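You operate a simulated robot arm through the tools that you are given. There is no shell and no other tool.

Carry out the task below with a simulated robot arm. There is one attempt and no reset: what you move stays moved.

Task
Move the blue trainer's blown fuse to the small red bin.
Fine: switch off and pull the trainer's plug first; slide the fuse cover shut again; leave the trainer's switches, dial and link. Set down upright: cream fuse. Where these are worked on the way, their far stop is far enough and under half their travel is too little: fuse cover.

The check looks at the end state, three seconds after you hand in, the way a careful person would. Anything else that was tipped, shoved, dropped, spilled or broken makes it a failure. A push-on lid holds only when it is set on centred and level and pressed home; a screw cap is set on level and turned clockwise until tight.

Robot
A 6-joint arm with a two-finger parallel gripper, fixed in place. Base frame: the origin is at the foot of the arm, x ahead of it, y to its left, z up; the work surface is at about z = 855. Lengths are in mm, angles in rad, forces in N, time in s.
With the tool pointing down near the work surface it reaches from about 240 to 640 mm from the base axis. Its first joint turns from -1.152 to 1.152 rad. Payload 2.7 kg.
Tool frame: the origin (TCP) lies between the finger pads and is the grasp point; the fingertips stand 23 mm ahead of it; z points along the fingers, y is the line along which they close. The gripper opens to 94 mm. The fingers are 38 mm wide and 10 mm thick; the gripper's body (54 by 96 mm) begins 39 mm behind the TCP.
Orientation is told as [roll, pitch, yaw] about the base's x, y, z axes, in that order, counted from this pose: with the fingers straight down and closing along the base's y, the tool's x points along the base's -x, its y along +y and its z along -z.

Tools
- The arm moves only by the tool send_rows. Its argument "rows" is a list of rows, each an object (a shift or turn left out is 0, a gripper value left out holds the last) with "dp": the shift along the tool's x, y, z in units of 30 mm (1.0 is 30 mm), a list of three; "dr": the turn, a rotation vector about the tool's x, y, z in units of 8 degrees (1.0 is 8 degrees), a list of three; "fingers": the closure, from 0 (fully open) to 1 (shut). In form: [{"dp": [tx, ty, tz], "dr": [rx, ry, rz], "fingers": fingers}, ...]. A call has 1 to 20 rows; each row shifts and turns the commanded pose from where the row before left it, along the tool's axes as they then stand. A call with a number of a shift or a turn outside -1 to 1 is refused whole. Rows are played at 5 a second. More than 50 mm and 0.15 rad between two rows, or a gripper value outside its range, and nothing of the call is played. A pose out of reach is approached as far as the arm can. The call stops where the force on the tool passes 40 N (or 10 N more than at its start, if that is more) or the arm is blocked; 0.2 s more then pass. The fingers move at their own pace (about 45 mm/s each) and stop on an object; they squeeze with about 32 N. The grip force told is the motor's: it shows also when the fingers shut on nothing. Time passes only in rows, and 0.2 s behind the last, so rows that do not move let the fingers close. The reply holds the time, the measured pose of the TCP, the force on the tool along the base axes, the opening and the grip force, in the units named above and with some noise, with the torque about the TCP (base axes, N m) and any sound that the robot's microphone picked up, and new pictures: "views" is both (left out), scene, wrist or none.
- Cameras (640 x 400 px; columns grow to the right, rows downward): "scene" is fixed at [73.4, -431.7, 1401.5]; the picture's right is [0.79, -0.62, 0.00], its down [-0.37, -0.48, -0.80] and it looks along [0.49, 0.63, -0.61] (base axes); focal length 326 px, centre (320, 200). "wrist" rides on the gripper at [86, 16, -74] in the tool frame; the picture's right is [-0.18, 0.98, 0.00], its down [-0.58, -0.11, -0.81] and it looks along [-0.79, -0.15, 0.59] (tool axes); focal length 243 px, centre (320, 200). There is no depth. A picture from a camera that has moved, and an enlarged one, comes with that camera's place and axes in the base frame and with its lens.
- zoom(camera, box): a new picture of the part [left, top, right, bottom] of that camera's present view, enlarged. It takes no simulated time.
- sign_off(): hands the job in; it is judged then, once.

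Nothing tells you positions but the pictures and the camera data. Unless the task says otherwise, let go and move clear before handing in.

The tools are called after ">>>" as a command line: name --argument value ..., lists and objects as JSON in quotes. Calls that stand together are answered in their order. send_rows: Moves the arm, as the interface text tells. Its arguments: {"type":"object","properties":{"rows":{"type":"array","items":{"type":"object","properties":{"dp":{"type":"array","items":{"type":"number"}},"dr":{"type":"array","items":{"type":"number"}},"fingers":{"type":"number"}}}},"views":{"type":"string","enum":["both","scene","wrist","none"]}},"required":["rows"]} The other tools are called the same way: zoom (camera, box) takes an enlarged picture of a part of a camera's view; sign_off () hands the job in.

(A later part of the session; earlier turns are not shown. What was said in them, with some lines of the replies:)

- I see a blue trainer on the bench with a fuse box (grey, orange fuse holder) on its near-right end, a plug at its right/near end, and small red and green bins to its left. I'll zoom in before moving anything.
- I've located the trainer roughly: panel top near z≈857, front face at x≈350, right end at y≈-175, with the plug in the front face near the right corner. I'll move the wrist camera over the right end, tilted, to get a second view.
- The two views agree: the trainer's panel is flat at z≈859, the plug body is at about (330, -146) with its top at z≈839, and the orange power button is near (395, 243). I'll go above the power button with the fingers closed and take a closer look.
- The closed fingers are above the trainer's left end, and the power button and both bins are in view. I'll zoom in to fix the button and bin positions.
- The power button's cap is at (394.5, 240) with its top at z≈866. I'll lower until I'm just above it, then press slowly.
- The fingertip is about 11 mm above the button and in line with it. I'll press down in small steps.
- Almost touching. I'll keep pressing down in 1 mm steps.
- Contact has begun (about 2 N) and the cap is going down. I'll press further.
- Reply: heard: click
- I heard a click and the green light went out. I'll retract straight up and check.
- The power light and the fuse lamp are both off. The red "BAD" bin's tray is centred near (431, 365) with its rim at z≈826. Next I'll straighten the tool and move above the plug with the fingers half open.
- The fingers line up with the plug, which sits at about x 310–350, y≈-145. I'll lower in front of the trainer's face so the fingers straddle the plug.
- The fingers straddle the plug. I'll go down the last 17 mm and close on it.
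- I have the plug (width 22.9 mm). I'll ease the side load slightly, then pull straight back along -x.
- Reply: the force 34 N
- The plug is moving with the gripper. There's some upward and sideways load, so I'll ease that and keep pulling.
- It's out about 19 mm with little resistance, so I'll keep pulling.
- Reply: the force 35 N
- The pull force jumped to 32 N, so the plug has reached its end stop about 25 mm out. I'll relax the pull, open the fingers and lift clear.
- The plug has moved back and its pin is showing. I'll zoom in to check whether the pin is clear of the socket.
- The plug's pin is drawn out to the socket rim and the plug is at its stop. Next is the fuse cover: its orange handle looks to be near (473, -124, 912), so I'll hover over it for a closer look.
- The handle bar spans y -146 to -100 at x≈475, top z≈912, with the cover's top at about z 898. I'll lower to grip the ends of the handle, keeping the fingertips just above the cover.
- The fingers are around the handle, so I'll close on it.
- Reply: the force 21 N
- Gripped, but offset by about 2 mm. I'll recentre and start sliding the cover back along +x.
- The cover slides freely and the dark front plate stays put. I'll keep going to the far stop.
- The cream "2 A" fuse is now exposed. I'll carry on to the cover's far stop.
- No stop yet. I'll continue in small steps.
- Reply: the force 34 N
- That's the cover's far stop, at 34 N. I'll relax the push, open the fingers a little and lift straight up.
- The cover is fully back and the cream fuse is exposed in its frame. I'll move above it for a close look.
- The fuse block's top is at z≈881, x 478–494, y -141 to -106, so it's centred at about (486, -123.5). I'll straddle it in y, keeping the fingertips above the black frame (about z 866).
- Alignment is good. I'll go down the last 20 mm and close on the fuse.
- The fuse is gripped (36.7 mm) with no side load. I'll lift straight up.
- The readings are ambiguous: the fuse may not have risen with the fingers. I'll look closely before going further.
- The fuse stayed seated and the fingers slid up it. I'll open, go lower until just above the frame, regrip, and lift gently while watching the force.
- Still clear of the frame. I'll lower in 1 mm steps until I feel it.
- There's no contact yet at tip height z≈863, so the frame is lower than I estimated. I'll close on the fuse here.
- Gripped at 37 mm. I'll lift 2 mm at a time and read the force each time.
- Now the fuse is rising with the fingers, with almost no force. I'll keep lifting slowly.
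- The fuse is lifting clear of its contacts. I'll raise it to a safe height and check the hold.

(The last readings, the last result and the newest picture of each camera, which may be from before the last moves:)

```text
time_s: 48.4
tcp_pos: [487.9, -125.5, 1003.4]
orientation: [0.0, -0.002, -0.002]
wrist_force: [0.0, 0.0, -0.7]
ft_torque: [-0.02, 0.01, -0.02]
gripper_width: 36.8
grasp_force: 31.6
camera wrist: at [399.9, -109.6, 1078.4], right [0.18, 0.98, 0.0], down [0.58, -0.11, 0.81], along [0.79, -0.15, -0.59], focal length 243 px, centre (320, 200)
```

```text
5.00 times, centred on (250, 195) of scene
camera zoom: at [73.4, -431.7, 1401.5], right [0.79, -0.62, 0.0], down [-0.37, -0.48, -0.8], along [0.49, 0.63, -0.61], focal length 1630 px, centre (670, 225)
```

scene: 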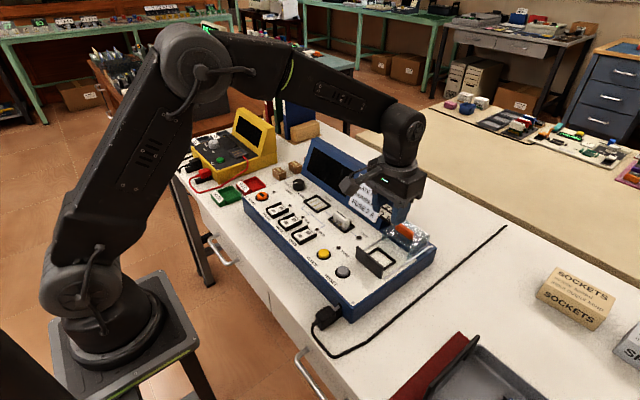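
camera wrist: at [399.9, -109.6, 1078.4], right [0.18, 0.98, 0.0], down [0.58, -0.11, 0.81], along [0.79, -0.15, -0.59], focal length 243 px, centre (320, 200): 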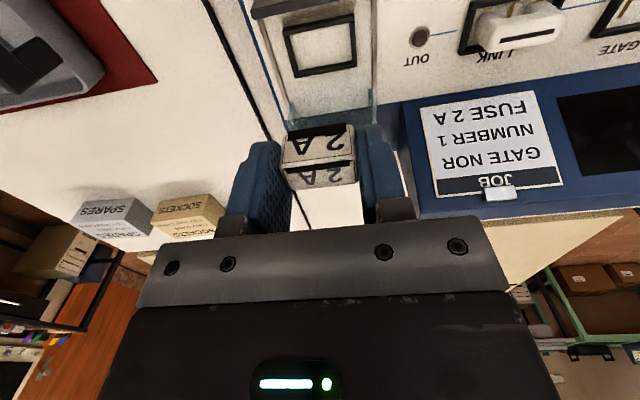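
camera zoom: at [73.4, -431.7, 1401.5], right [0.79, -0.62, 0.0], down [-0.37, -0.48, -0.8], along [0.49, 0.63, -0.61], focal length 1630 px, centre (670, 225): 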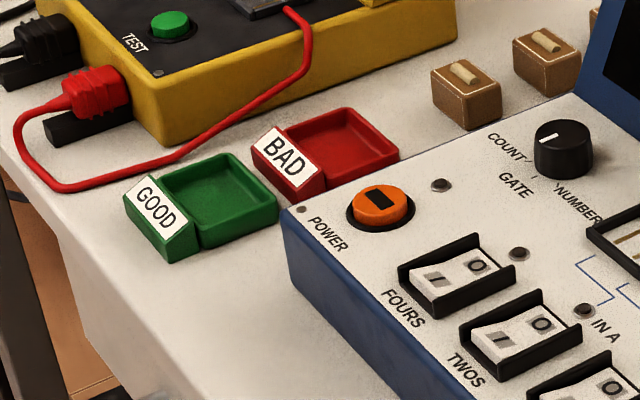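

The fuse is held well and the socket is empty. The tray is only about 60 × 42 mm inside, so the fingers barely fit. I'll set the fuse down briefly on the clear bench in front of the trainer and regrip it nearer its top.

>>> send_rows --rows '[{"dp": [0.685, 0.909, 0]}, {"dp": [0.685, 0.909, 0]}, {"dp": [0.685, 0.909, 0]}, {"dp": [0.685, 0.909, 0]}, {"dp": [0.685, 0.909, 0]}, {"dp": [0.685, 0.909, 0]}, {"dp": [0.685, 0.909, 0]}, {"dp": [0.685, 0.909, 0]}, {"dp": [0.685, 0.909, 0]}, {"dp": [0, 0, 0.8]}, {"dp": [0, 0, 0.9]}, {"dp": [0, 0, 0.9]}, {"dp": [0, 0, 0.9]}, {"dp": [0, 0, 0.9]}, {}]'

>>> zoom --camera "scene" --box '[200, 180, 320, 290]'

>>> zoom --camera "wrist" --box '[220, 60, 420, 220]'

```text
time_s: 51.6
tcp_pos: [301.1, 120.3, 870.6]
orientation: [0.0, -0.001, 0.0]
wrist_force: [0.2, -0.6, 0.2]
ft_torque: [0.01, 0.03, 0.01]
gripper_width: 36.8
grasp_force: 31.6
camera wrist: at [214.9, 135.3, 946.1], right [0.18, 0.98, 0.0], down [0.58, -0.11, 0.81], along [0.79, -0.15, -0.59], focal length 243 px, centre (320, 200)
```

scene: 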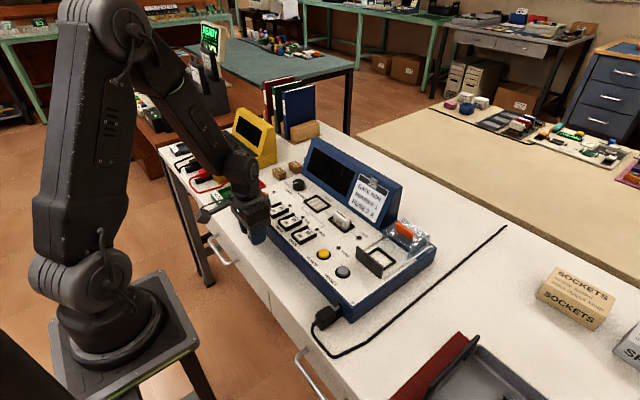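
wrist: 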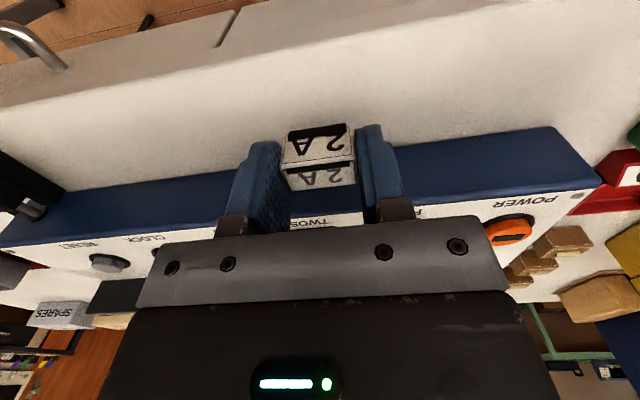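

```text
3.64 times, centred on (260, 235) of scene
camera zoom: at [73.4, -431.7, 1401.5], right [0.79, -0.62, 0.0], down [-0.37, -0.48, -0.8], along [0.49, 0.63, -0.61], focal length 1185 px, centre (538, 73)
```

zoom: 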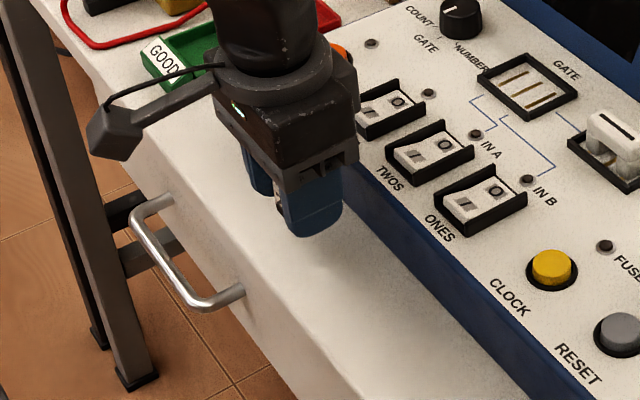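

```text
2.50 times, centred on (320, 140) of wrist
camera zoom: at [214.9, 135.3, 946.1], right [0.18, 0.98, 0.0], down [0.58, -0.11, 0.81], along [0.79, -0.15, -0.59], focal length 606 px, centre (320, 350)
```

zoom: 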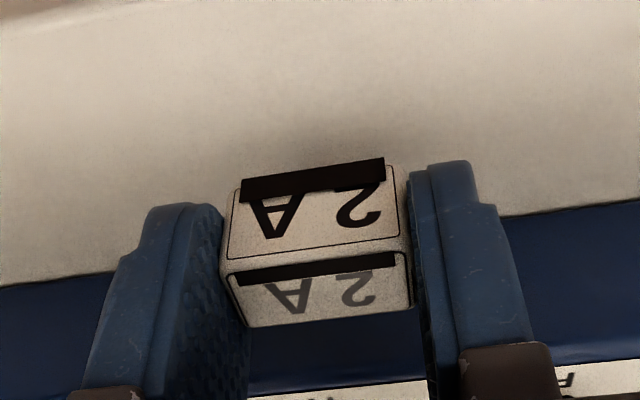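

I'm clear over the bench, whose top I now estimate at z≈799. I'll lower in small steps until I feel contact.

>>> send_rows --rows '[{"dp": [0, 0, 0.5]}, {"dp": [0, 0, 0.4]}, {"dp": [0, 0, 0.15]}, {"dp": [0, 0, 0.15]}, {}]' --views "none"

>>> zoom --camera "scene" --box '[220, 210, 300, 270]'

```text
time_s: 52.8
tcp_pos: [301.8, 118.9, 833.9]
orientation: [0.0, -0.003, 0.0]
wrist_force: [-0.7, -0.4, -0.4]
ft_torque: [-0.02, 0.0, 0.01]
gripper_width: 36.9
grasp_force: 31.9
```

```text
6.67 times, centred on (260, 240) of scene
camera zoom: at [73.4, -431.7, 1401.5], right [0.79, -0.62, 0.0], down [-0.37, -0.48, -0.8], along [0.49, 0.63, -0.61], focal length 2173 px, centre (720, -67)
```

zoom: 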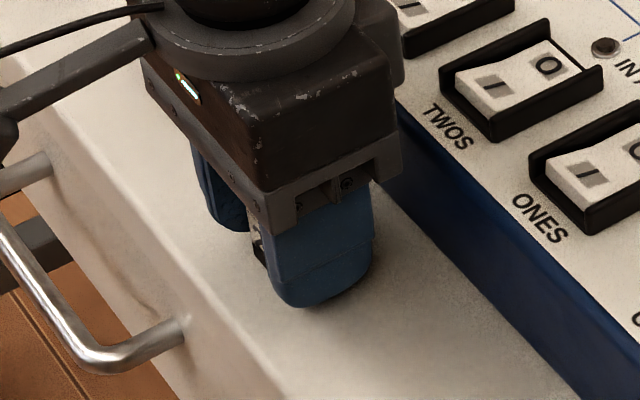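

No contact yet, and the bench edge is about 25 mm away from the fuse. I'll continue in 1.5 mm steps.

>>> send_rows --rows '[{"dp": [0, 0, 0.05]}, {"dp": [0, 0, 0.05]}, {"dp": [0, 0, 0.05]}]' --views "none"

```text
time_s: 53.6
tcp_pos: [301.0, 120.6, 829.9]
orientation: [0.002, -0.004, 0.001]
wrist_force: [-2.8, -2.8, 23.4]
ft_torque: [-0.07, 0.03, -0.04]
gripper_width: 37.0
grasp_force: 32.1
```

I feel contact at TCP z≈830. I'll ease off, open the fingers, rise about 10 mm and regrip the top part of the fuse.

>>> send_rows --rows '[{"dp": [0, 0, -0.07]}, {}, {"fingers": 0.5}, {}, {}, {"dp": [0, 0, -0.15]}, {"dp": [0, 0, -0.15]}, {}]' --views "wrist"

>>> zoom --camera "wrist" --box '[220, 60, 420, 220]'

>>> zoom --camera "scene" --box '[220, 210, 300, 270]'

```text
time_s: 55.4
tcp_pos: [301.2, 120.2, 840.4]
orientation: [-0.001, -0.003, 0.0]
wrist_force: [-0.2, -0.6, -0.2]
ft_torque: [-0.01, 0.02, 0.0]
gripper_width: 47.0
grasp_force: 0.1
camera wrist: at [215.1, 136.8, 915.6], right [0.18, 0.98, 0.0], down [0.58, -0.11, 0.81], along [0.79, -0.15, -0.59], focal length 243 px, centre (320, 200)
```

wrist: 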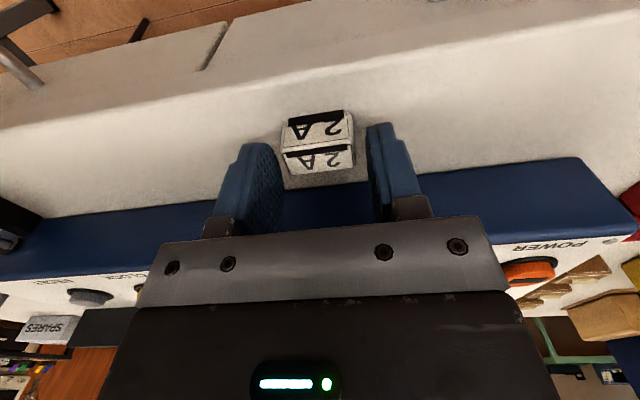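

```text
2.50 times, centred on (320, 140) of wrist
camera zoom: at [215.1, 136.8, 915.6], right [0.18, 0.98, 0.0], down [0.58, -0.11, 0.81], along [0.79, -0.15, -0.59], focal length 606 px, centre (320, 350)
```

zoom: 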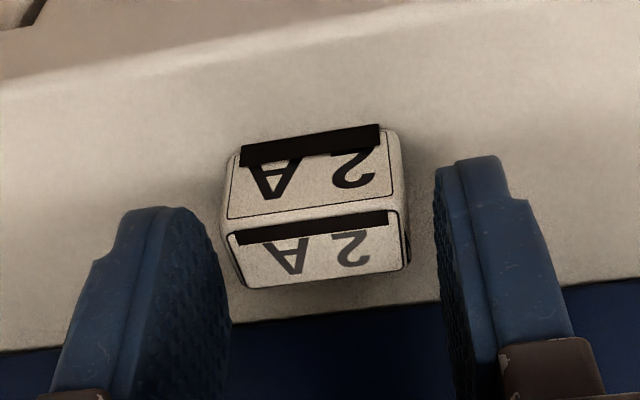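

```text
6.67 times, centred on (260, 240) of scene
camera zoom: at [73.4, -431.7, 1401.5], right [0.79, -0.62, 0.0], down [-0.37, -0.48, -0.8], along [0.49, 0.63, -0.61], focal length 2173 px, centre (720, -67)
```

zoom: 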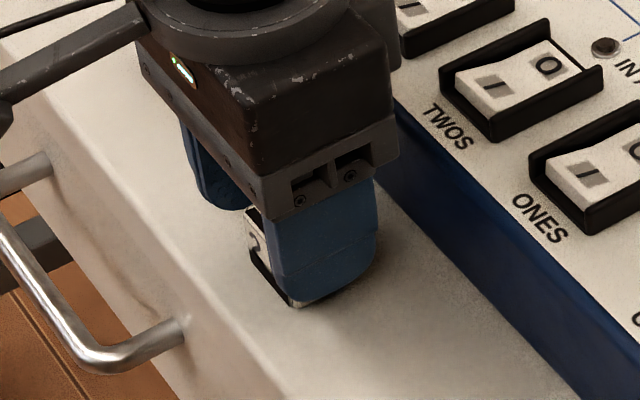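

The fuse is standing upright on the bench with its top at z≈826. I'll rise 2 mm more and grip its top 7 mm.

>>> send_rows --rows '[{"dp": [0, 0, -0.07]}, {"fingers": 1}, {}, {}, {}, {"dp": [0, 0, -0.1]}, {"dp": [0, 0, -0.1]}, {"dp": [0, 0, -0.2]}, {}]' --views "wrist"

>>> zoom --camera "wrist" --box '[220, 60, 420, 220]'

>>> zoom --camera "scene" --box '[220, 210, 300, 270]'

```text
time_s: 57.4
tcp_pos: [301.9, 119.6, 854.0]
orientation: [0.0, -0.001, 0.001]
wrist_force: [0.9, 0.0, 0.4]
ft_torque: [0.01, -0.01, 0.0]
gripper_width: 36.5
grasp_force: 32.0
camera wrist: at [214.4, 136.6, 929.7], right [0.18, 0.98, 0.0], down [0.58, -0.11, 0.81], along [0.79, -0.15, -0.59], focal length 243 px, centre (320, 200)
```

wrist: 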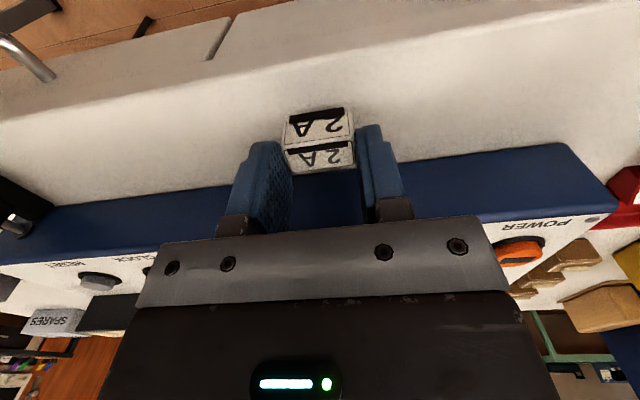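

```text
2.50 times, centred on (320, 140) of wrist
camera zoom: at [214.4, 136.6, 929.7], right [0.18, 0.98, 0.0], down [0.58, -0.11, 0.81], along [0.79, -0.15, -0.59], focal length 606 px, centre (320, 350)
```

zoom: 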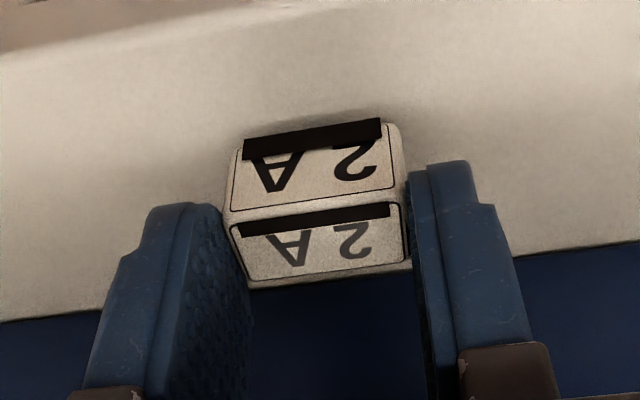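

```text
6.67 times, centred on (260, 240) of scene
camera zoom: at [73.4, -431.7, 1401.5], right [0.79, -0.62, 0.0], down [-0.37, -0.48, -0.8], along [0.49, 0.63, -0.61], focal length 2173 px, centre (720, -67)
```

zoom: 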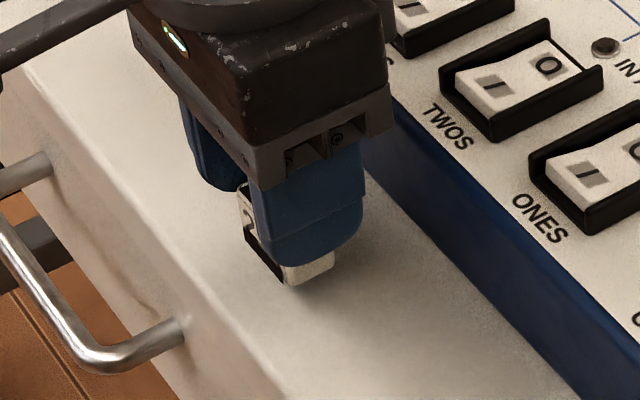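

The fuse is held by its top 7 mm, with its bottom about 39 mm below the TCP. I'll lift and carry it towards the red bin at a safe height.

>>> send_rows --rows '[{"dp": [0, 0, -0.6]}, {"dp": [0, 0, -0.8]}, {"dp": [0, 0, -0.8]}, {"dp": [0, 0, -0.8]}, {"dp": [0, 0, -0.6]}, {"dp": [-0.33, 0.82, 0]}, {"dp": [-0.33, 0.82, 0]}, {"dp": [-0.33, 0.82, 0]}, {"dp": [-0.33, 0.82, 0]}, {"dp": [-0.33, 0.82, 0]}, {"dp": [-0.33, 0.82, 0]}, {"dp": [-0.33, 0.82, 0]}, {"dp": [-0.33, 0.82, 0]}, {"dp": [-0.33, 0.82, 0]}, {"dp": [-0.33, 0.82, 0]}, {}]'

>>> zoom --camera "wrist" --box '[230, 0, 430, 160]'

>>> zoom --camera "scene" --box '[200, 140, 290, 220]'

```text
time_s: 60.8
tcp_pos: [399.5, 366.2, 962.4]
orientation: [0.001, -0.001, -0.001]
wrist_force: [-0.5, 0.4, -0.4]
ft_torque: [0.02, -0.01, -0.01]
gripper_width: 36.7
grasp_force: 31.6
camera wrist: at [313.0, 383.0, 1037.1], right [0.18, 0.98, 0.0], down [0.58, -0.11, 0.81], along [0.79, -0.15, -0.59], focal length 243 px, centre (320, 200)
```

scene: 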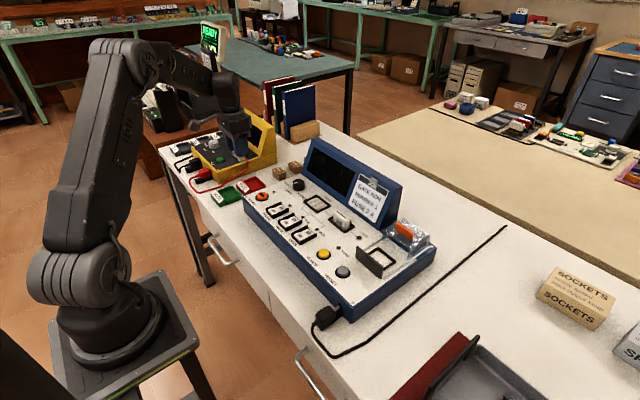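
wrist: 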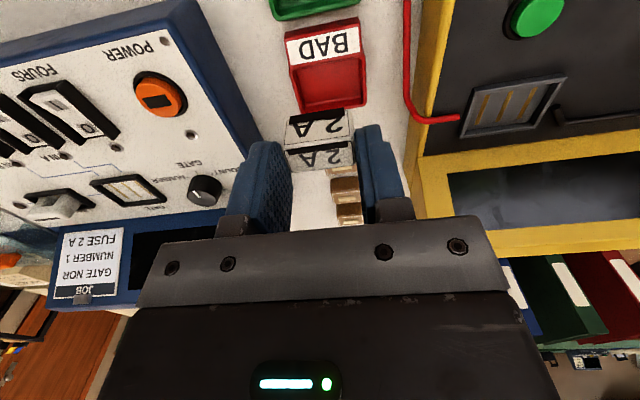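

```text
2.50 times, centred on (330, 80) of wrist
camera zoom: at [313.0, 383.0, 1037.1], right [0.18, 0.98, 0.0], down [0.58, -0.11, 0.81], along [0.79, -0.15, -0.59], focal length 606 px, centre (295, 500)
```

zoom: 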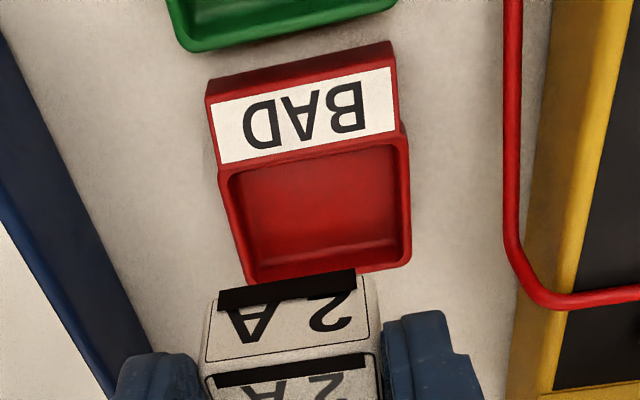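

```text
5.00 times, centred on (245, 180) of scene
camera zoom: at [73.4, -431.7, 1401.5], right [0.79, -0.62, 0.0], down [-0.37, -0.48, -0.8], along [0.49, 0.63, -0.61], focal length 1630 px, centre (695, 300)
```

zoom: 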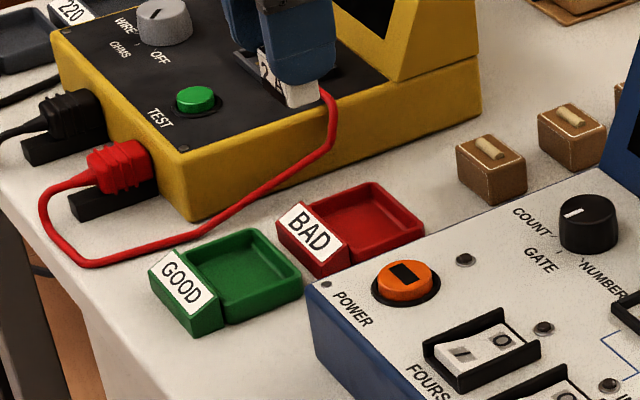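

Triangulating the red tray gives x 411–458, y 337–402 and a low rim at z≈815, so the fingers won't need to go inside it. I'll move over the tray's centre (435, 369.5) and lower to just above the floor.

>>> send_rows --rows '[{"dp": [-0.6, 0.06, 0]}, {"dp": [-0.57, 0.05, 0]}, {"dp": [0, 0, 0.8]}, {"dp": [0, 0, 0.9]}, {"dp": [0, 0, 0.8]}, {"dp": [0, 0, 0.6]}, {}]'

>>> zoom --camera "wrist" --box '[220, 40, 420, 200]'

>>> zoom --camera "scene" --box '[205, 140, 295, 220]'

```text
time_s: 62.4
tcp_pos: [435.2, 368.8, 870.0]
orientation: [-0.001, -0.003, 0.001]
wrist_force: [-0.3, 1.0, -0.3]
ft_torque: [-0.01, 0.02, 0.0]
gripper_width: 36.9
grasp_force: 31.4
camera wrist: at [348.2, 385.7, 944.9], right [0.18, 0.98, 0.0], down [0.58, -0.11, 0.81], along [0.79, -0.15, -0.59], focal length 243 px, centre (320, 200)
```

scene: 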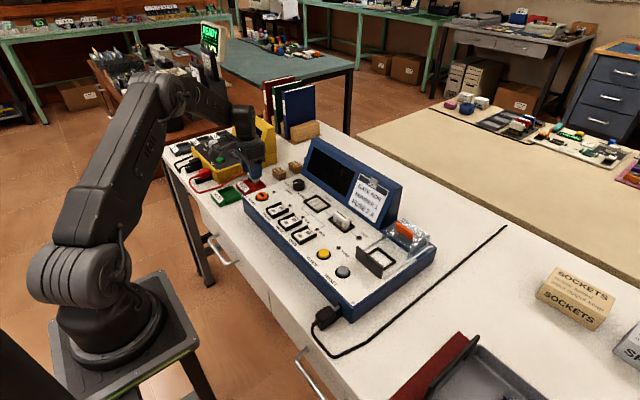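
wrist: 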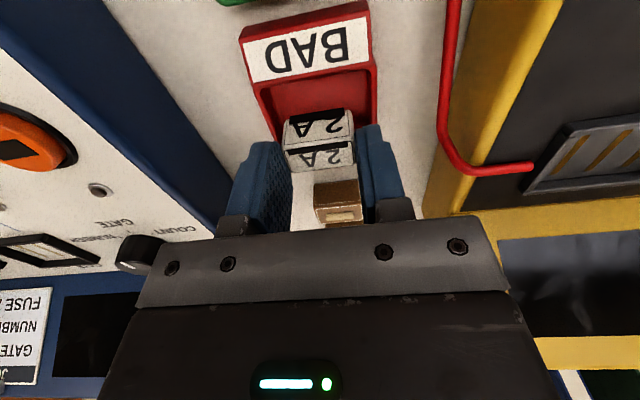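

```text
2.50 times, centred on (320, 120) of wrist
camera zoom: at [348.2, 385.7, 944.9], right [0.18, 0.98, 0.0], down [0.58, -0.11, 0.81], along [0.79, -0.15, -0.59], focal length 606 px, centre (320, 400)
```

zoom: 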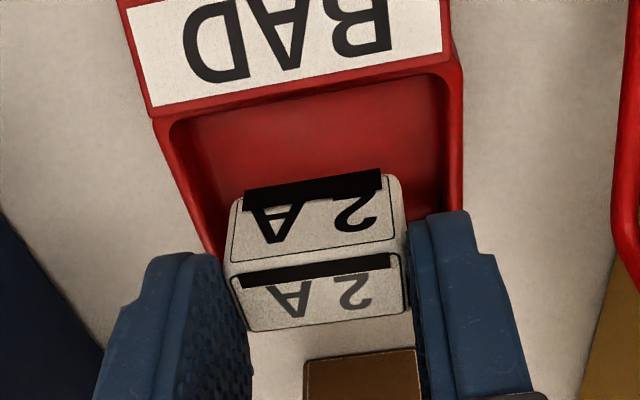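

```text
5.00 times, centred on (250, 180) of scene
camera zoom: at [73.4, -431.7, 1401.5], right [0.79, -0.62, 0.0], down [-0.37, -0.48, -0.8], along [0.49, 0.63, -0.61], focal length 1630 px, centre (670, 300)
```

zoom: 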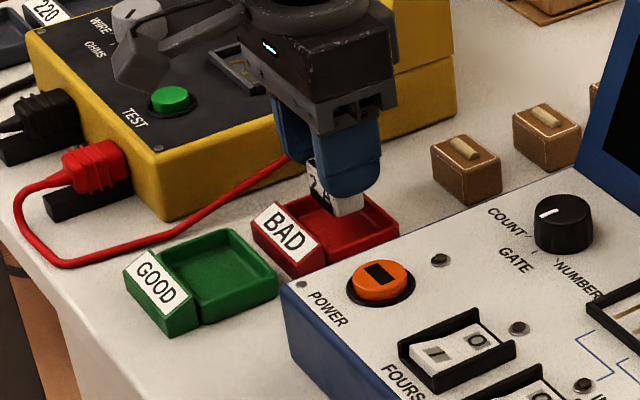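

The fuse is centred over the red tray. I'll lower it gently to the tray floor.

>>> send_rows --rows '[{"dp": [0, 0.01, 0.3]}, {"dp": [0, 0, 0.2]}, {"dp": [0, 0, 0.1]}, {"dp": [0, 0, 0.05]}, {}]' --views "none"

>>> zoom --camera "scene" --box '[225, 150, 285, 205]'

```text
time_s: 63.6
tcp_pos: [435.0, 369.9, 850.9]
orientation: [-0.002, -0.002, 0.001]
wrist_force: [0.1, -0.2, 0.2]
ft_torque: [-0.03, 0.01, -0.03]
gripper_width: 36.6
grasp_force: 32.5
```

```text
7.27 times, centred on (255, 178) of scene
camera zoom: at [73.4, -431.7, 1401.5], right [0.79, -0.62, 0.0], down [-0.37, -0.48, -0.8], along [0.49, 0.63, -0.61], focal length 2371 px, centre (793, 364)
```

zoom: 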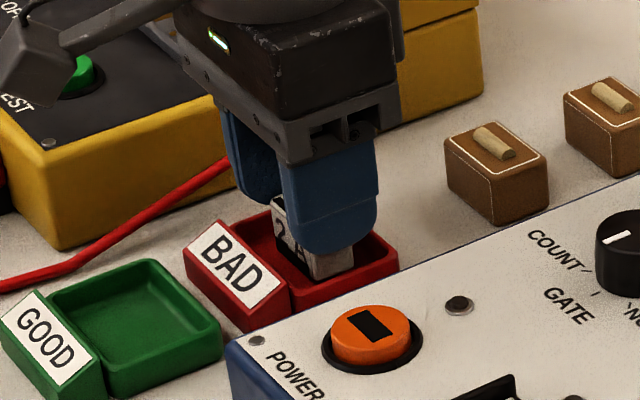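

Almost down. I'll take 1 mm steps until it touches.

>>> send_rows --rows '[{"dp": [0, 0, 0.035]}, {"dp": [0, 0, 0.035]}, {"dp": [0, 0, 0.035]}]' --views "none"

```text
time_s: 64.4
tcp_pos: [435.4, 370.0, 847.0]
orientation: [0.001, -0.002, 0.001]
wrist_force: [-0.4, 0.9, -0.2]
ft_torque: [0.0, 0.01, -0.03]
gripper_width: 36.6
grasp_force: 32.1
```

>>> send_rows --rows '[{"dp": [0, 0, 0.033]}, {"dp": [0, 0, 0.033]}]' --views "none"

```text
time_s: 65.0
tcp_pos: [436.1, 370.6, 846.5]
orientation: [0.003, -0.002, 0.001]
wrist_force: [-2.8, -2.5, 10.4]
ft_torque: [-0.06, 0.1, 0.04]
gripper_width: 36.6
grasp_force: 32.5
```

Contact at 10 N, so the fuse is on the tray floor. I'll ease off slightly, open just enough and lift straight up.

>>> send_rows --rows '[{"dp": [0, 0, -0.035]}, {}, {"fingers": 0.53}, {}, {}, {"dp": [0, 0, -0.2]}, {"dp": [0, 0, -0.4]}, {"dp": [0, 0, -0.8]}, {"dp": [0, 0, -1]}, {"dp": [0, 0, -1]}, {}]'

>>> zoom --camera "wrist" --box '[220, 0, 420, 160]'

>>> zoom --camera "scene" --box '[225, 150, 285, 205]'

```text
time_s: 67.4
tcp_pos: [435.4, 368.1, 946.5]
orientation: [0.0, -0.002, -0.002]
wrist_force: [0.3, 0.5, -0.6]
ft_torque: [-0.02, 0.02, -0.01]
gripper_width: 44.3
grasp_force: 0.2
camera wrist: at [349.0, 385.1, 1022.3], right [0.18, 0.98, 0.0], down [0.58, -0.11, 0.81], along [0.79, -0.15, -0.59], focal length 243 px, centre (320, 200)
```

scene: 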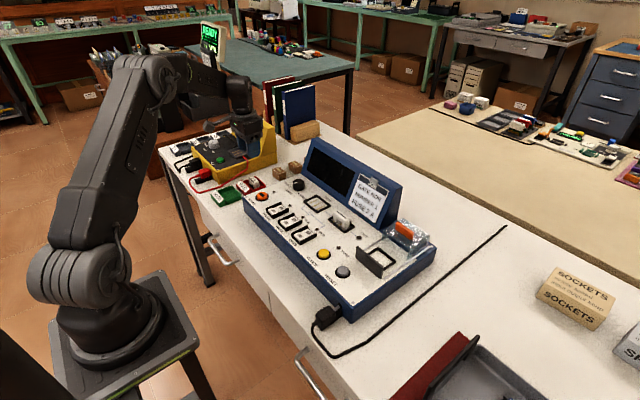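
wrist: 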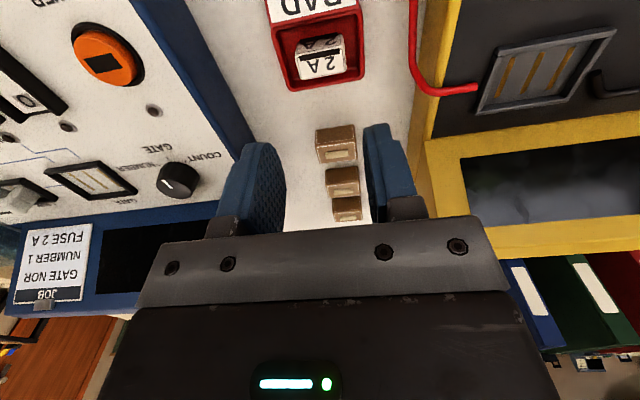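

```text
2.50 times, centred on (320, 80) of wrist
camera zoom: at [349.0, 385.1, 1022.3], right [0.18, 0.98, 0.0], down [0.58, -0.11, 0.81], along [0.79, -0.15, -0.59], focal length 606 px, centre (320, 500)
```

zoom: 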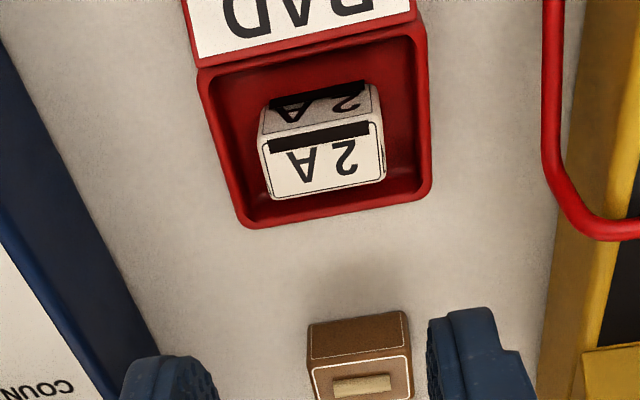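

```text
7.27 times, centred on (255, 178) of scene
camera zoom: at [73.4, -431.7, 1401.5], right [0.79, -0.62, 0.0], down [-0.37, -0.48, -0.8], along [0.49, 0.63, -0.61], focal length 2371 px, centre (793, 364)
```

zoom: 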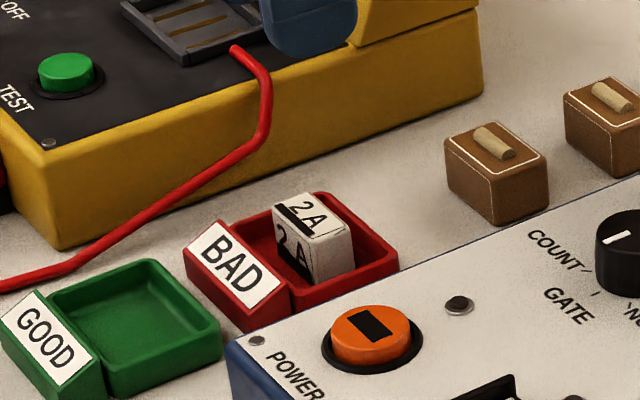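

The cream fuse is standing upright inside the red bin. Now I'll go back to the fuse cover at the far end to slide it shut, travelling high over the trainer.

>>> send_rows --rows '[{"dp": [0, 0, -1]}, {"dp": [0, 0, -1]}, {"dp": [0, 0, -1]}, {"dp": [0, -1, -0.5]}, {"dp": [0, -1, 0], "fingers": 0.3}, {"dp": [0, -1, 0]}, {"dp": [0, -1, 0]}, {"dp": [0, -1, 0]}, {"dp": [0, -1, 0]}, {"dp": [0, -1, 0]}, {"dp": [0, -1, 0]}, {"dp": [0, -1, 0]}, {"dp": [0, -1, 0]}, {"dp": [0, -1, 0]}, {"dp": [0, -1, 0]}, {"dp": [0, -1, 0]}, {"dp": [0, -1, 0]}, {}]' --views "none"

>>> send_rows --rows '[{"dp": [-0.9, -0.8, 0]}, {"dp": [-0.9, -0.8, 0]}, {"dp": [-0.7, -0.8, 0]}, {"dp": [-0.5, 0, 0]}, {"dp": [-0.5, 0, 0.5]}, {"dp": [0, 0, 0.9]}, {}]'

>>> zoom --camera "wrist" --box '[230, 0, 430, 160]'

>>> zoom --camera "scene" --box '[340, 190, 450, 285]'

```text
time_s: 71.2
tcp_pos: [435.3, -50.3, 1050.8]
orientation: [-0.001, -0.002, 0.0]
wrist_force: [0.0, 0.1, 0.3]
ft_torque: [0.02, 0.02, -0.02]
gripper_width: 65.8
grasp_force: 0.2
```

```text
time_s: 72.8
tcp_pos: [538.1, -121.8, 1011.2]
orientation: [-0.001, -0.001, -0.001]
wrist_force: [0.4, -0.1, 0.4]
ft_torque: [-0.01, 0.03, -0.02]
gripper_width: 66.0
grasp_force: 0.0
camera wrist: at [452.2, -105.4, 1086.0], right [0.18, 0.98, 0.0], down [0.58, -0.11, 0.81], along [0.79, -0.15, -0.59], focal length 243 px, centre (320, 200)
```

scene: 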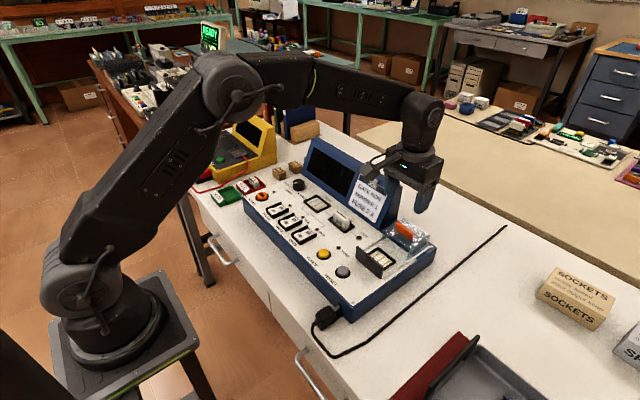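
wrist: 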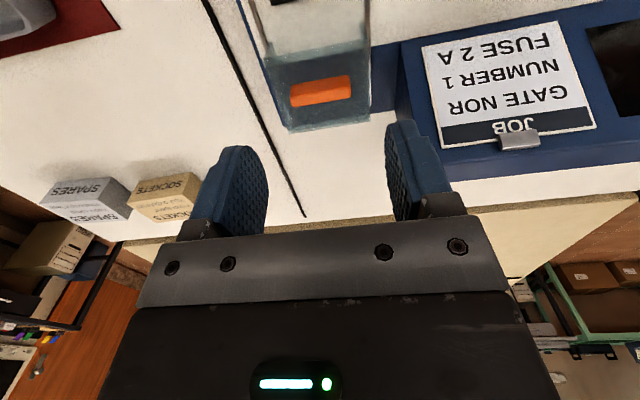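

```text
2.50 times, centred on (330, 80) of wrist
camera zoom: at [452.2, -105.4, 1086.0], right [0.18, 0.98, 0.0], down [0.58, -0.11, 0.81], along [0.79, -0.15, -0.59], focal length 606 px, centre (295, 500)
```

zoom: 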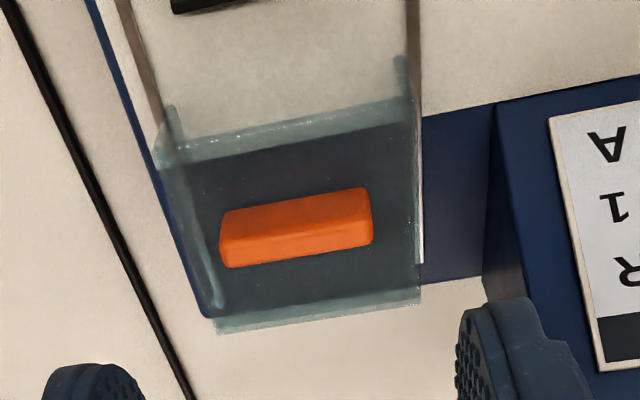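

```text
4.21 times, centred on (395, 238) of scene
camera zoom: at [73.4, -431.7, 1401.5], right [0.79, -0.62, 0.0], down [-0.37, -0.48, -0.8], along [0.49, 0.63, -0.61], focal length 1372 px, centre (4, 42)
```

zoom: 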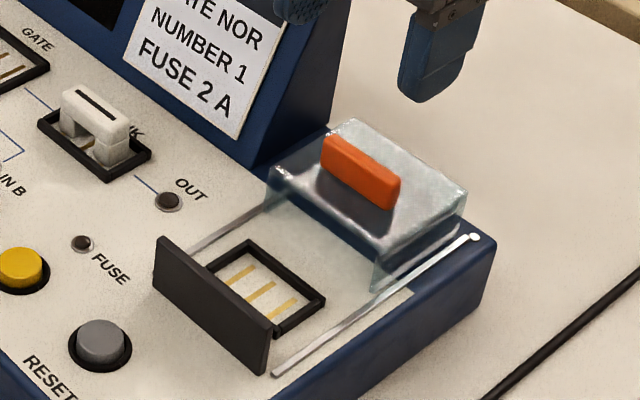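

The cover's handle is now at about (552, -124). I'll lower onto it as before.

>>> send_rows --rows '[{"dp": [-0.467, -0.08, 0.6]}, {"dp": [0, 0, 0.9]}, {"dp": [0, 0, 0.8]}, {"dp": [0, 0, 0.53]}, {}]' --views "wrist"

>>> zoom --camera "wrist" --box '[190, 80, 450, 240]'

>>> zoom --camera "scene" --box '[340, 190, 450, 285]'

```text
time_s: 74.0
tcp_pos: [554.2, -124.7, 926.6]
orientation: [-0.001, 0.0, -0.001]
wrist_force: [-0.4, 0.1, 0.6]
ft_torque: [0.02, -0.02, -0.02]
gripper_width: 65.7
grasp_force: 0.1
camera wrist: at [466.5, -108.8, 1001.5], right [0.18, 0.98, 0.0], down [0.58, -0.11, 0.81], along [0.79, -0.15, -0.59], focal length 243 px, centre (320, 200)
```

wrist: 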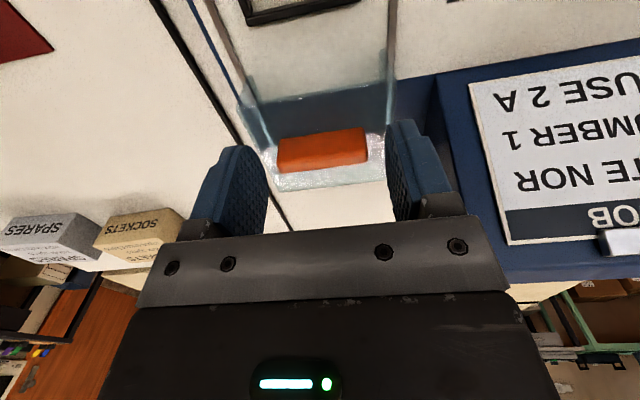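

```text
2.46 times, centred on (320, 160) of wrist
camera zoom: at [466.5, -108.8, 1001.5], right [0.18, 0.98, 0.0], down [0.58, -0.11, 0.81], along [0.79, -0.15, -0.59], focal length 597 px, centre (320, 298)
```

zoom: 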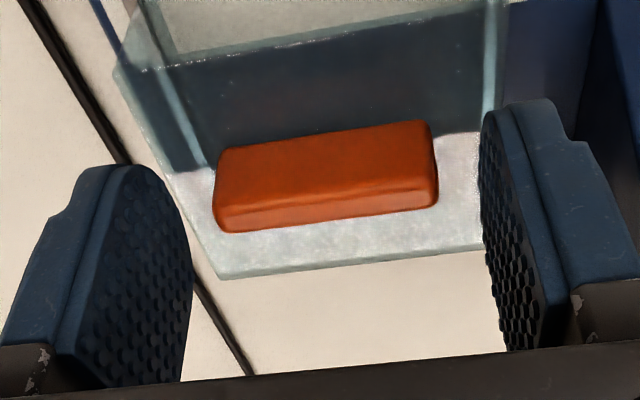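

```text
4.21 times, centred on (395, 238) of scene
camera zoom: at [73.4, -431.7, 1401.5], right [0.79, -0.62, 0.0], down [-0.37, -0.48, -0.8], along [0.49, 0.63, -0.61], focal length 1372 px, centre (4, 42)
```

zoom: 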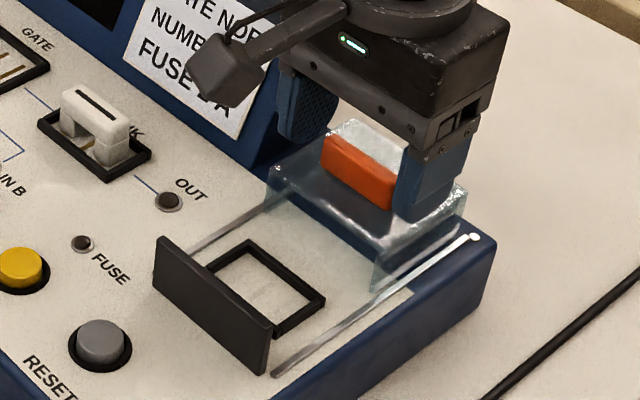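

Aligned. I'll grip the handle and pull the cover forward along -x.

>>> send_rows --rows '[{"fingers": 1}, {}, {}, {"dp": [0.15, 0, 0]}, {"dp": [0.2, 0, 0]}, {"dp": [0.2, 0, 0]}, {"dp": [0.2, 0, 0]}, {}]' --views "scene"

>>> zoom --camera "scene" --box '[340, 190, 450, 285]'

```text
time_s: 75.8
tcp_pos: [533.2, -123.9, 925.8]
orientation: [0.001, -0.002, -0.001]
wrist_force: [0.0, 3.6, 1.3]
ft_torque: [0.53, 0.6, 0.1]
gripper_width: 47.9
grasp_force: 45.0
```

scene: 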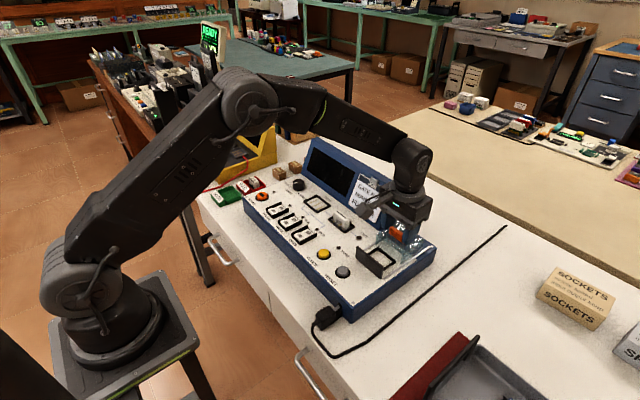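

```text
4.21 times, centred on (395, 238) of scene
camera zoom: at [73.4, -431.7, 1401.6], right [0.79, -0.62, 0.0], down [-0.37, -0.48, -0.8], along [0.49, 0.63, -0.61], focal length 1372 px, centre (4, 42)
```

zoom: 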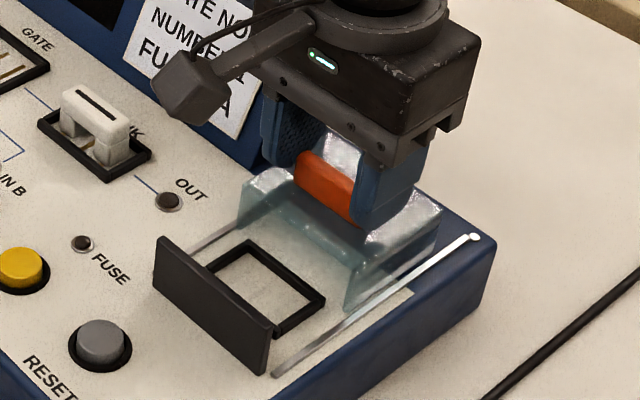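

The cover is coming forward smoothly. I'll continue towards its front stop.

>>> send_rows --rows '[{"dp": [0.2, 0, 0]}, {"dp": [0.2, 0, 0]}, {"dp": [0.2, 0, 0]}, {"dp": [0.2, 0, 0]}, {"dp": [0.2, 0, 0]}, {"dp": [0.2, 0, 0]}, {"dp": [0.2, 0, 0]}, {"dp": [0.2, 0, 0]}, {}]' --views "none"

>>> send_rows --rows '[{"dp": [0.1, 0, 0]}, {"dp": [0.1, 0, 0]}, {"dp": [0.1, 0, 0]}, {"dp": [0.1, 0, 0]}, {"dp": [0.1, 0, 0]}]' --views "none"

>>> zoom --camera "scene" --box '[340, 190, 450, 285]'

```text
time_s: 77.8
tcp_pos: [484.1, -124.1, 926.0]
orientation: [0.001, -0.004, -0.001]
wrist_force: [0.6, 5.1, 9.9]
ft_torque: [-0.15, -0.11, 0.05]
gripper_width: 47.9
grasp_force: 45.7
```

```text
time_s: 79.0
tcp_pos: [473.9, -124.5, 925.9]
orientation: [0.0, -0.012, 0.0]
wrist_force: [32.3, 9.0, -4.2]
ft_torque: [0.26, -0.71, -0.11]
gripper_width: 47.8
grasp_force: 44.9
```

```text
4.21 times, centred on (395, 238) of scene
camera zoom: at [74.3, -431.5, 1401.5], right [0.79, -0.62, 0.0], down [-0.37, -0.48, -0.8], along [0.49, 0.63, -0.61], focal length 1372 px, centre (4, 42)
```

zoom: 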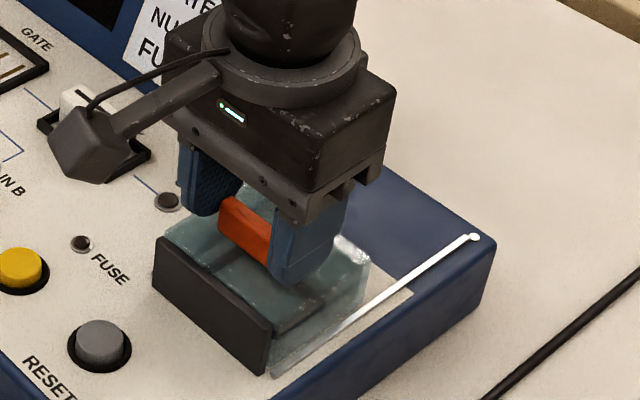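

The cover is against its front stop (32 N) and looks shut. I'll relax the pull, release and lift clear.

>>> send_rows --rows '[{"dp": [-0.12, 0, 0]}, {"fingers": 0.3}, {}, {}, {}, {"dp": [0, 0, -0.3]}, {"dp": [0, 0, -0.7]}, {"dp": [0, 0, -1]}, {"dp": [0, 0, -1]}, {"dp": [0, 0, -1]}, {"dp": [0, 0, -1]}, {"dp": [0.8, 0.8, -1]}, {"dp": [0.8, 0.8, -1]}, {"dp": [0.8, 0.8, 0]}, {"dp": [0.8, 0.8, 0]}, {"dp": [0, 0.8, 0]}, {"dp": [0, 0.8, 0]}, {}]'

>>> zoom --camera "scene" --box '[340, 190, 450, 285]'

>>> zoom --camera "scene" --box '[220, 150, 360, 260]'

>>> zoom --camera "scene" --box '[300, 260, 400, 340]'

>>> zoom --camera "wrist" --box '[0, 0, 640, 220]'

```text
time_s: 82.8
tcp_pos: [376.1, 18.4, 1135.4]
orientation: [0.0, -0.003, -0.001]
wrist_force: [-0.6, -0.6, 0.0]
ft_torque: [0.0, 0.0, -0.02]
gripper_width: 65.7
grasp_force: 0.0
camera wrist: at [289.1, 34.6, 1210.7], right [0.18, 0.98, 0.0], down [0.58, -0.11, 0.81], along [0.79, -0.15, -0.59], focal length 243 px, centre (320, 200)
```

scene: 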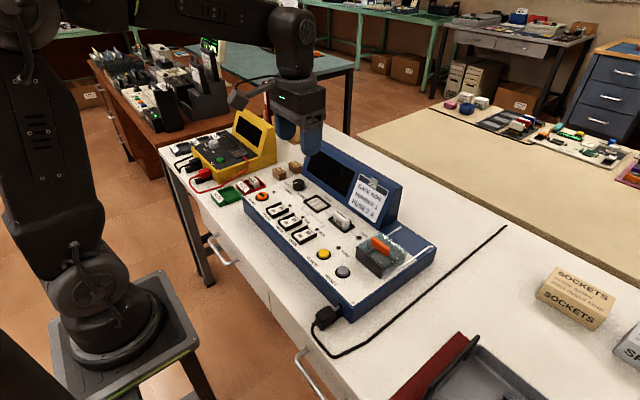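
wrist: 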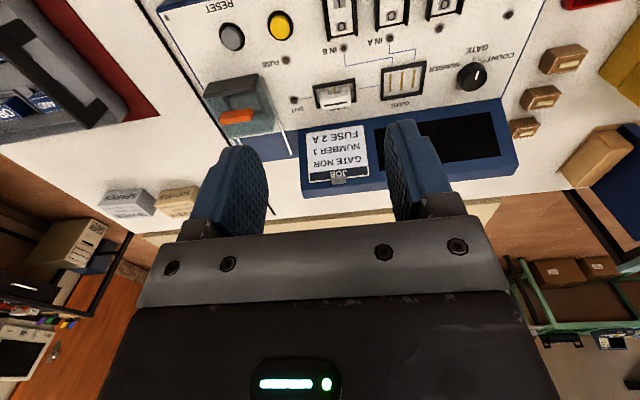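

```text
4.21 times, centred on (395, 238) of scene
camera zoom: at [73.4, -431.7, 1401.5], right [0.79, -0.62, 0.0], down [-0.37, -0.48, -0.8], along [0.49, 0.63, -0.61], focal length 1372 px, centre (4, 42)
```

zoom: 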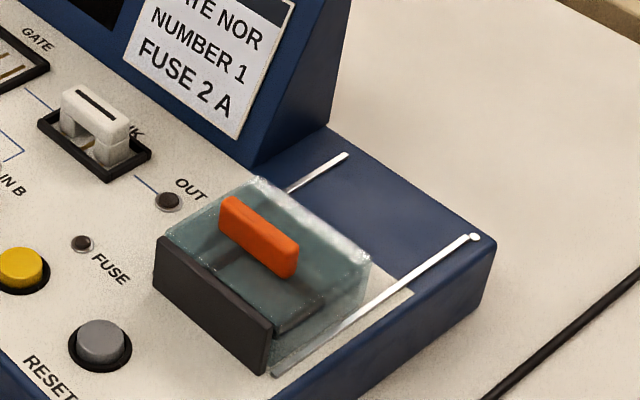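

```text
3.64 times, centred on (290, 205) of scene
camera zoom: at [73.4, -431.7, 1401.5], right [0.79, -0.62, 0.0], down [-0.37, -0.48, -0.8], along [0.49, 0.63, -0.61], focal length 1185 px, centre (429, 182)
```

zoom: 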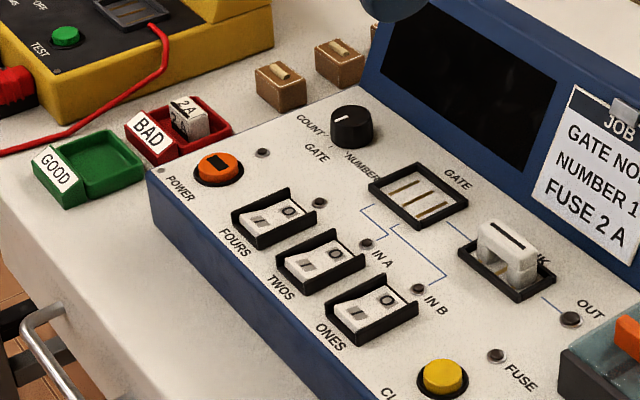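

```text
5.00 times, centred on (350, 300) of scene
camera zoom: at [73.4, -431.7, 1401.5], right [0.79, -0.62, 0.0], down [-0.37, -0.48, -0.8], along [0.49, 0.63, -0.61], focal length 1630 px, centre (170, -300)
```

zoom: 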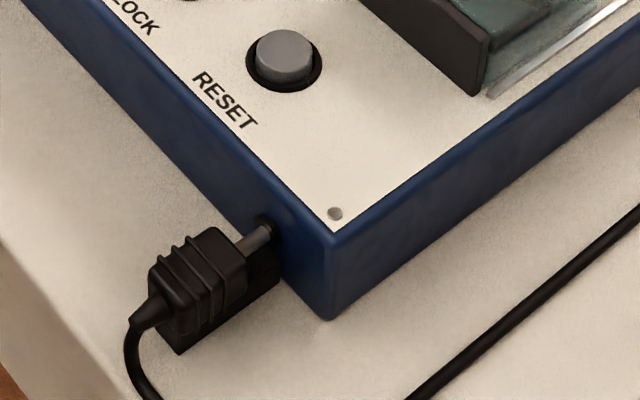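

```text
1.00 times, centred on (320, 110) of wrist (not enlarged: the box is as wide or as high as the picture)
camera zoom: at [289.1, 34.6, 1210.7], right [0.18, 0.98, 0.0], down [0.58, -0.11, 0.81], along [0.79, -0.15, -0.59], focal length 243 px, centre (320, 290)
```

zoom: 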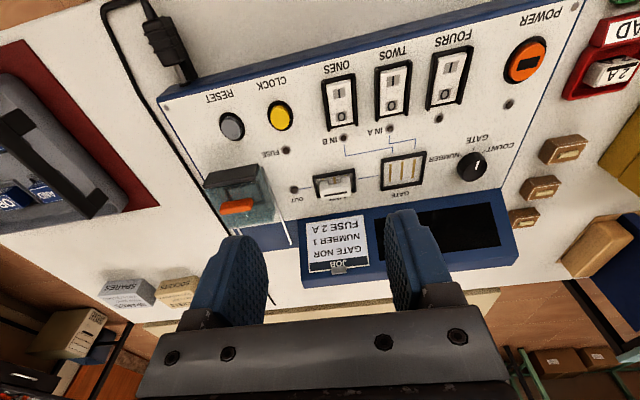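

The fuse stands upright in the red bin, power is off, and the plug is out to its stop. The cover is shut, the switches, dial and link are as they were, and the arm is clear, so I'm handing in.

>>> sign_off

```text
The job is handed in.
```

The blown 2 A fuse from the blue trainer is now standing upright in the small red bin, and I've handed the job in.

- **Power:** I switched the trainer off first. There was a click, and the green power light and the fuse lamp both went out.
- **Plug:** I pulled it back about 25 mm, until it came up against a firm stop. The pin looks drawn out to the socket's rim, but I couldn't see for certain that it is fully clear of the hole.
- **Fuse:** On the first lift the fingers slipped off and the fuse stayed in its socket. A lower grip brought it out cleanly. I then stood it on the bench for a moment to regrip it nearer the top before putting it in the bin.
- **Fuse cover:** I slid it back to its far stop, then forward again to its front stop, so it is shut.
- **Left alone:** The data switches, dial and link look unchanged in the last pictures. Nothing else appears to have been moved or tipped.
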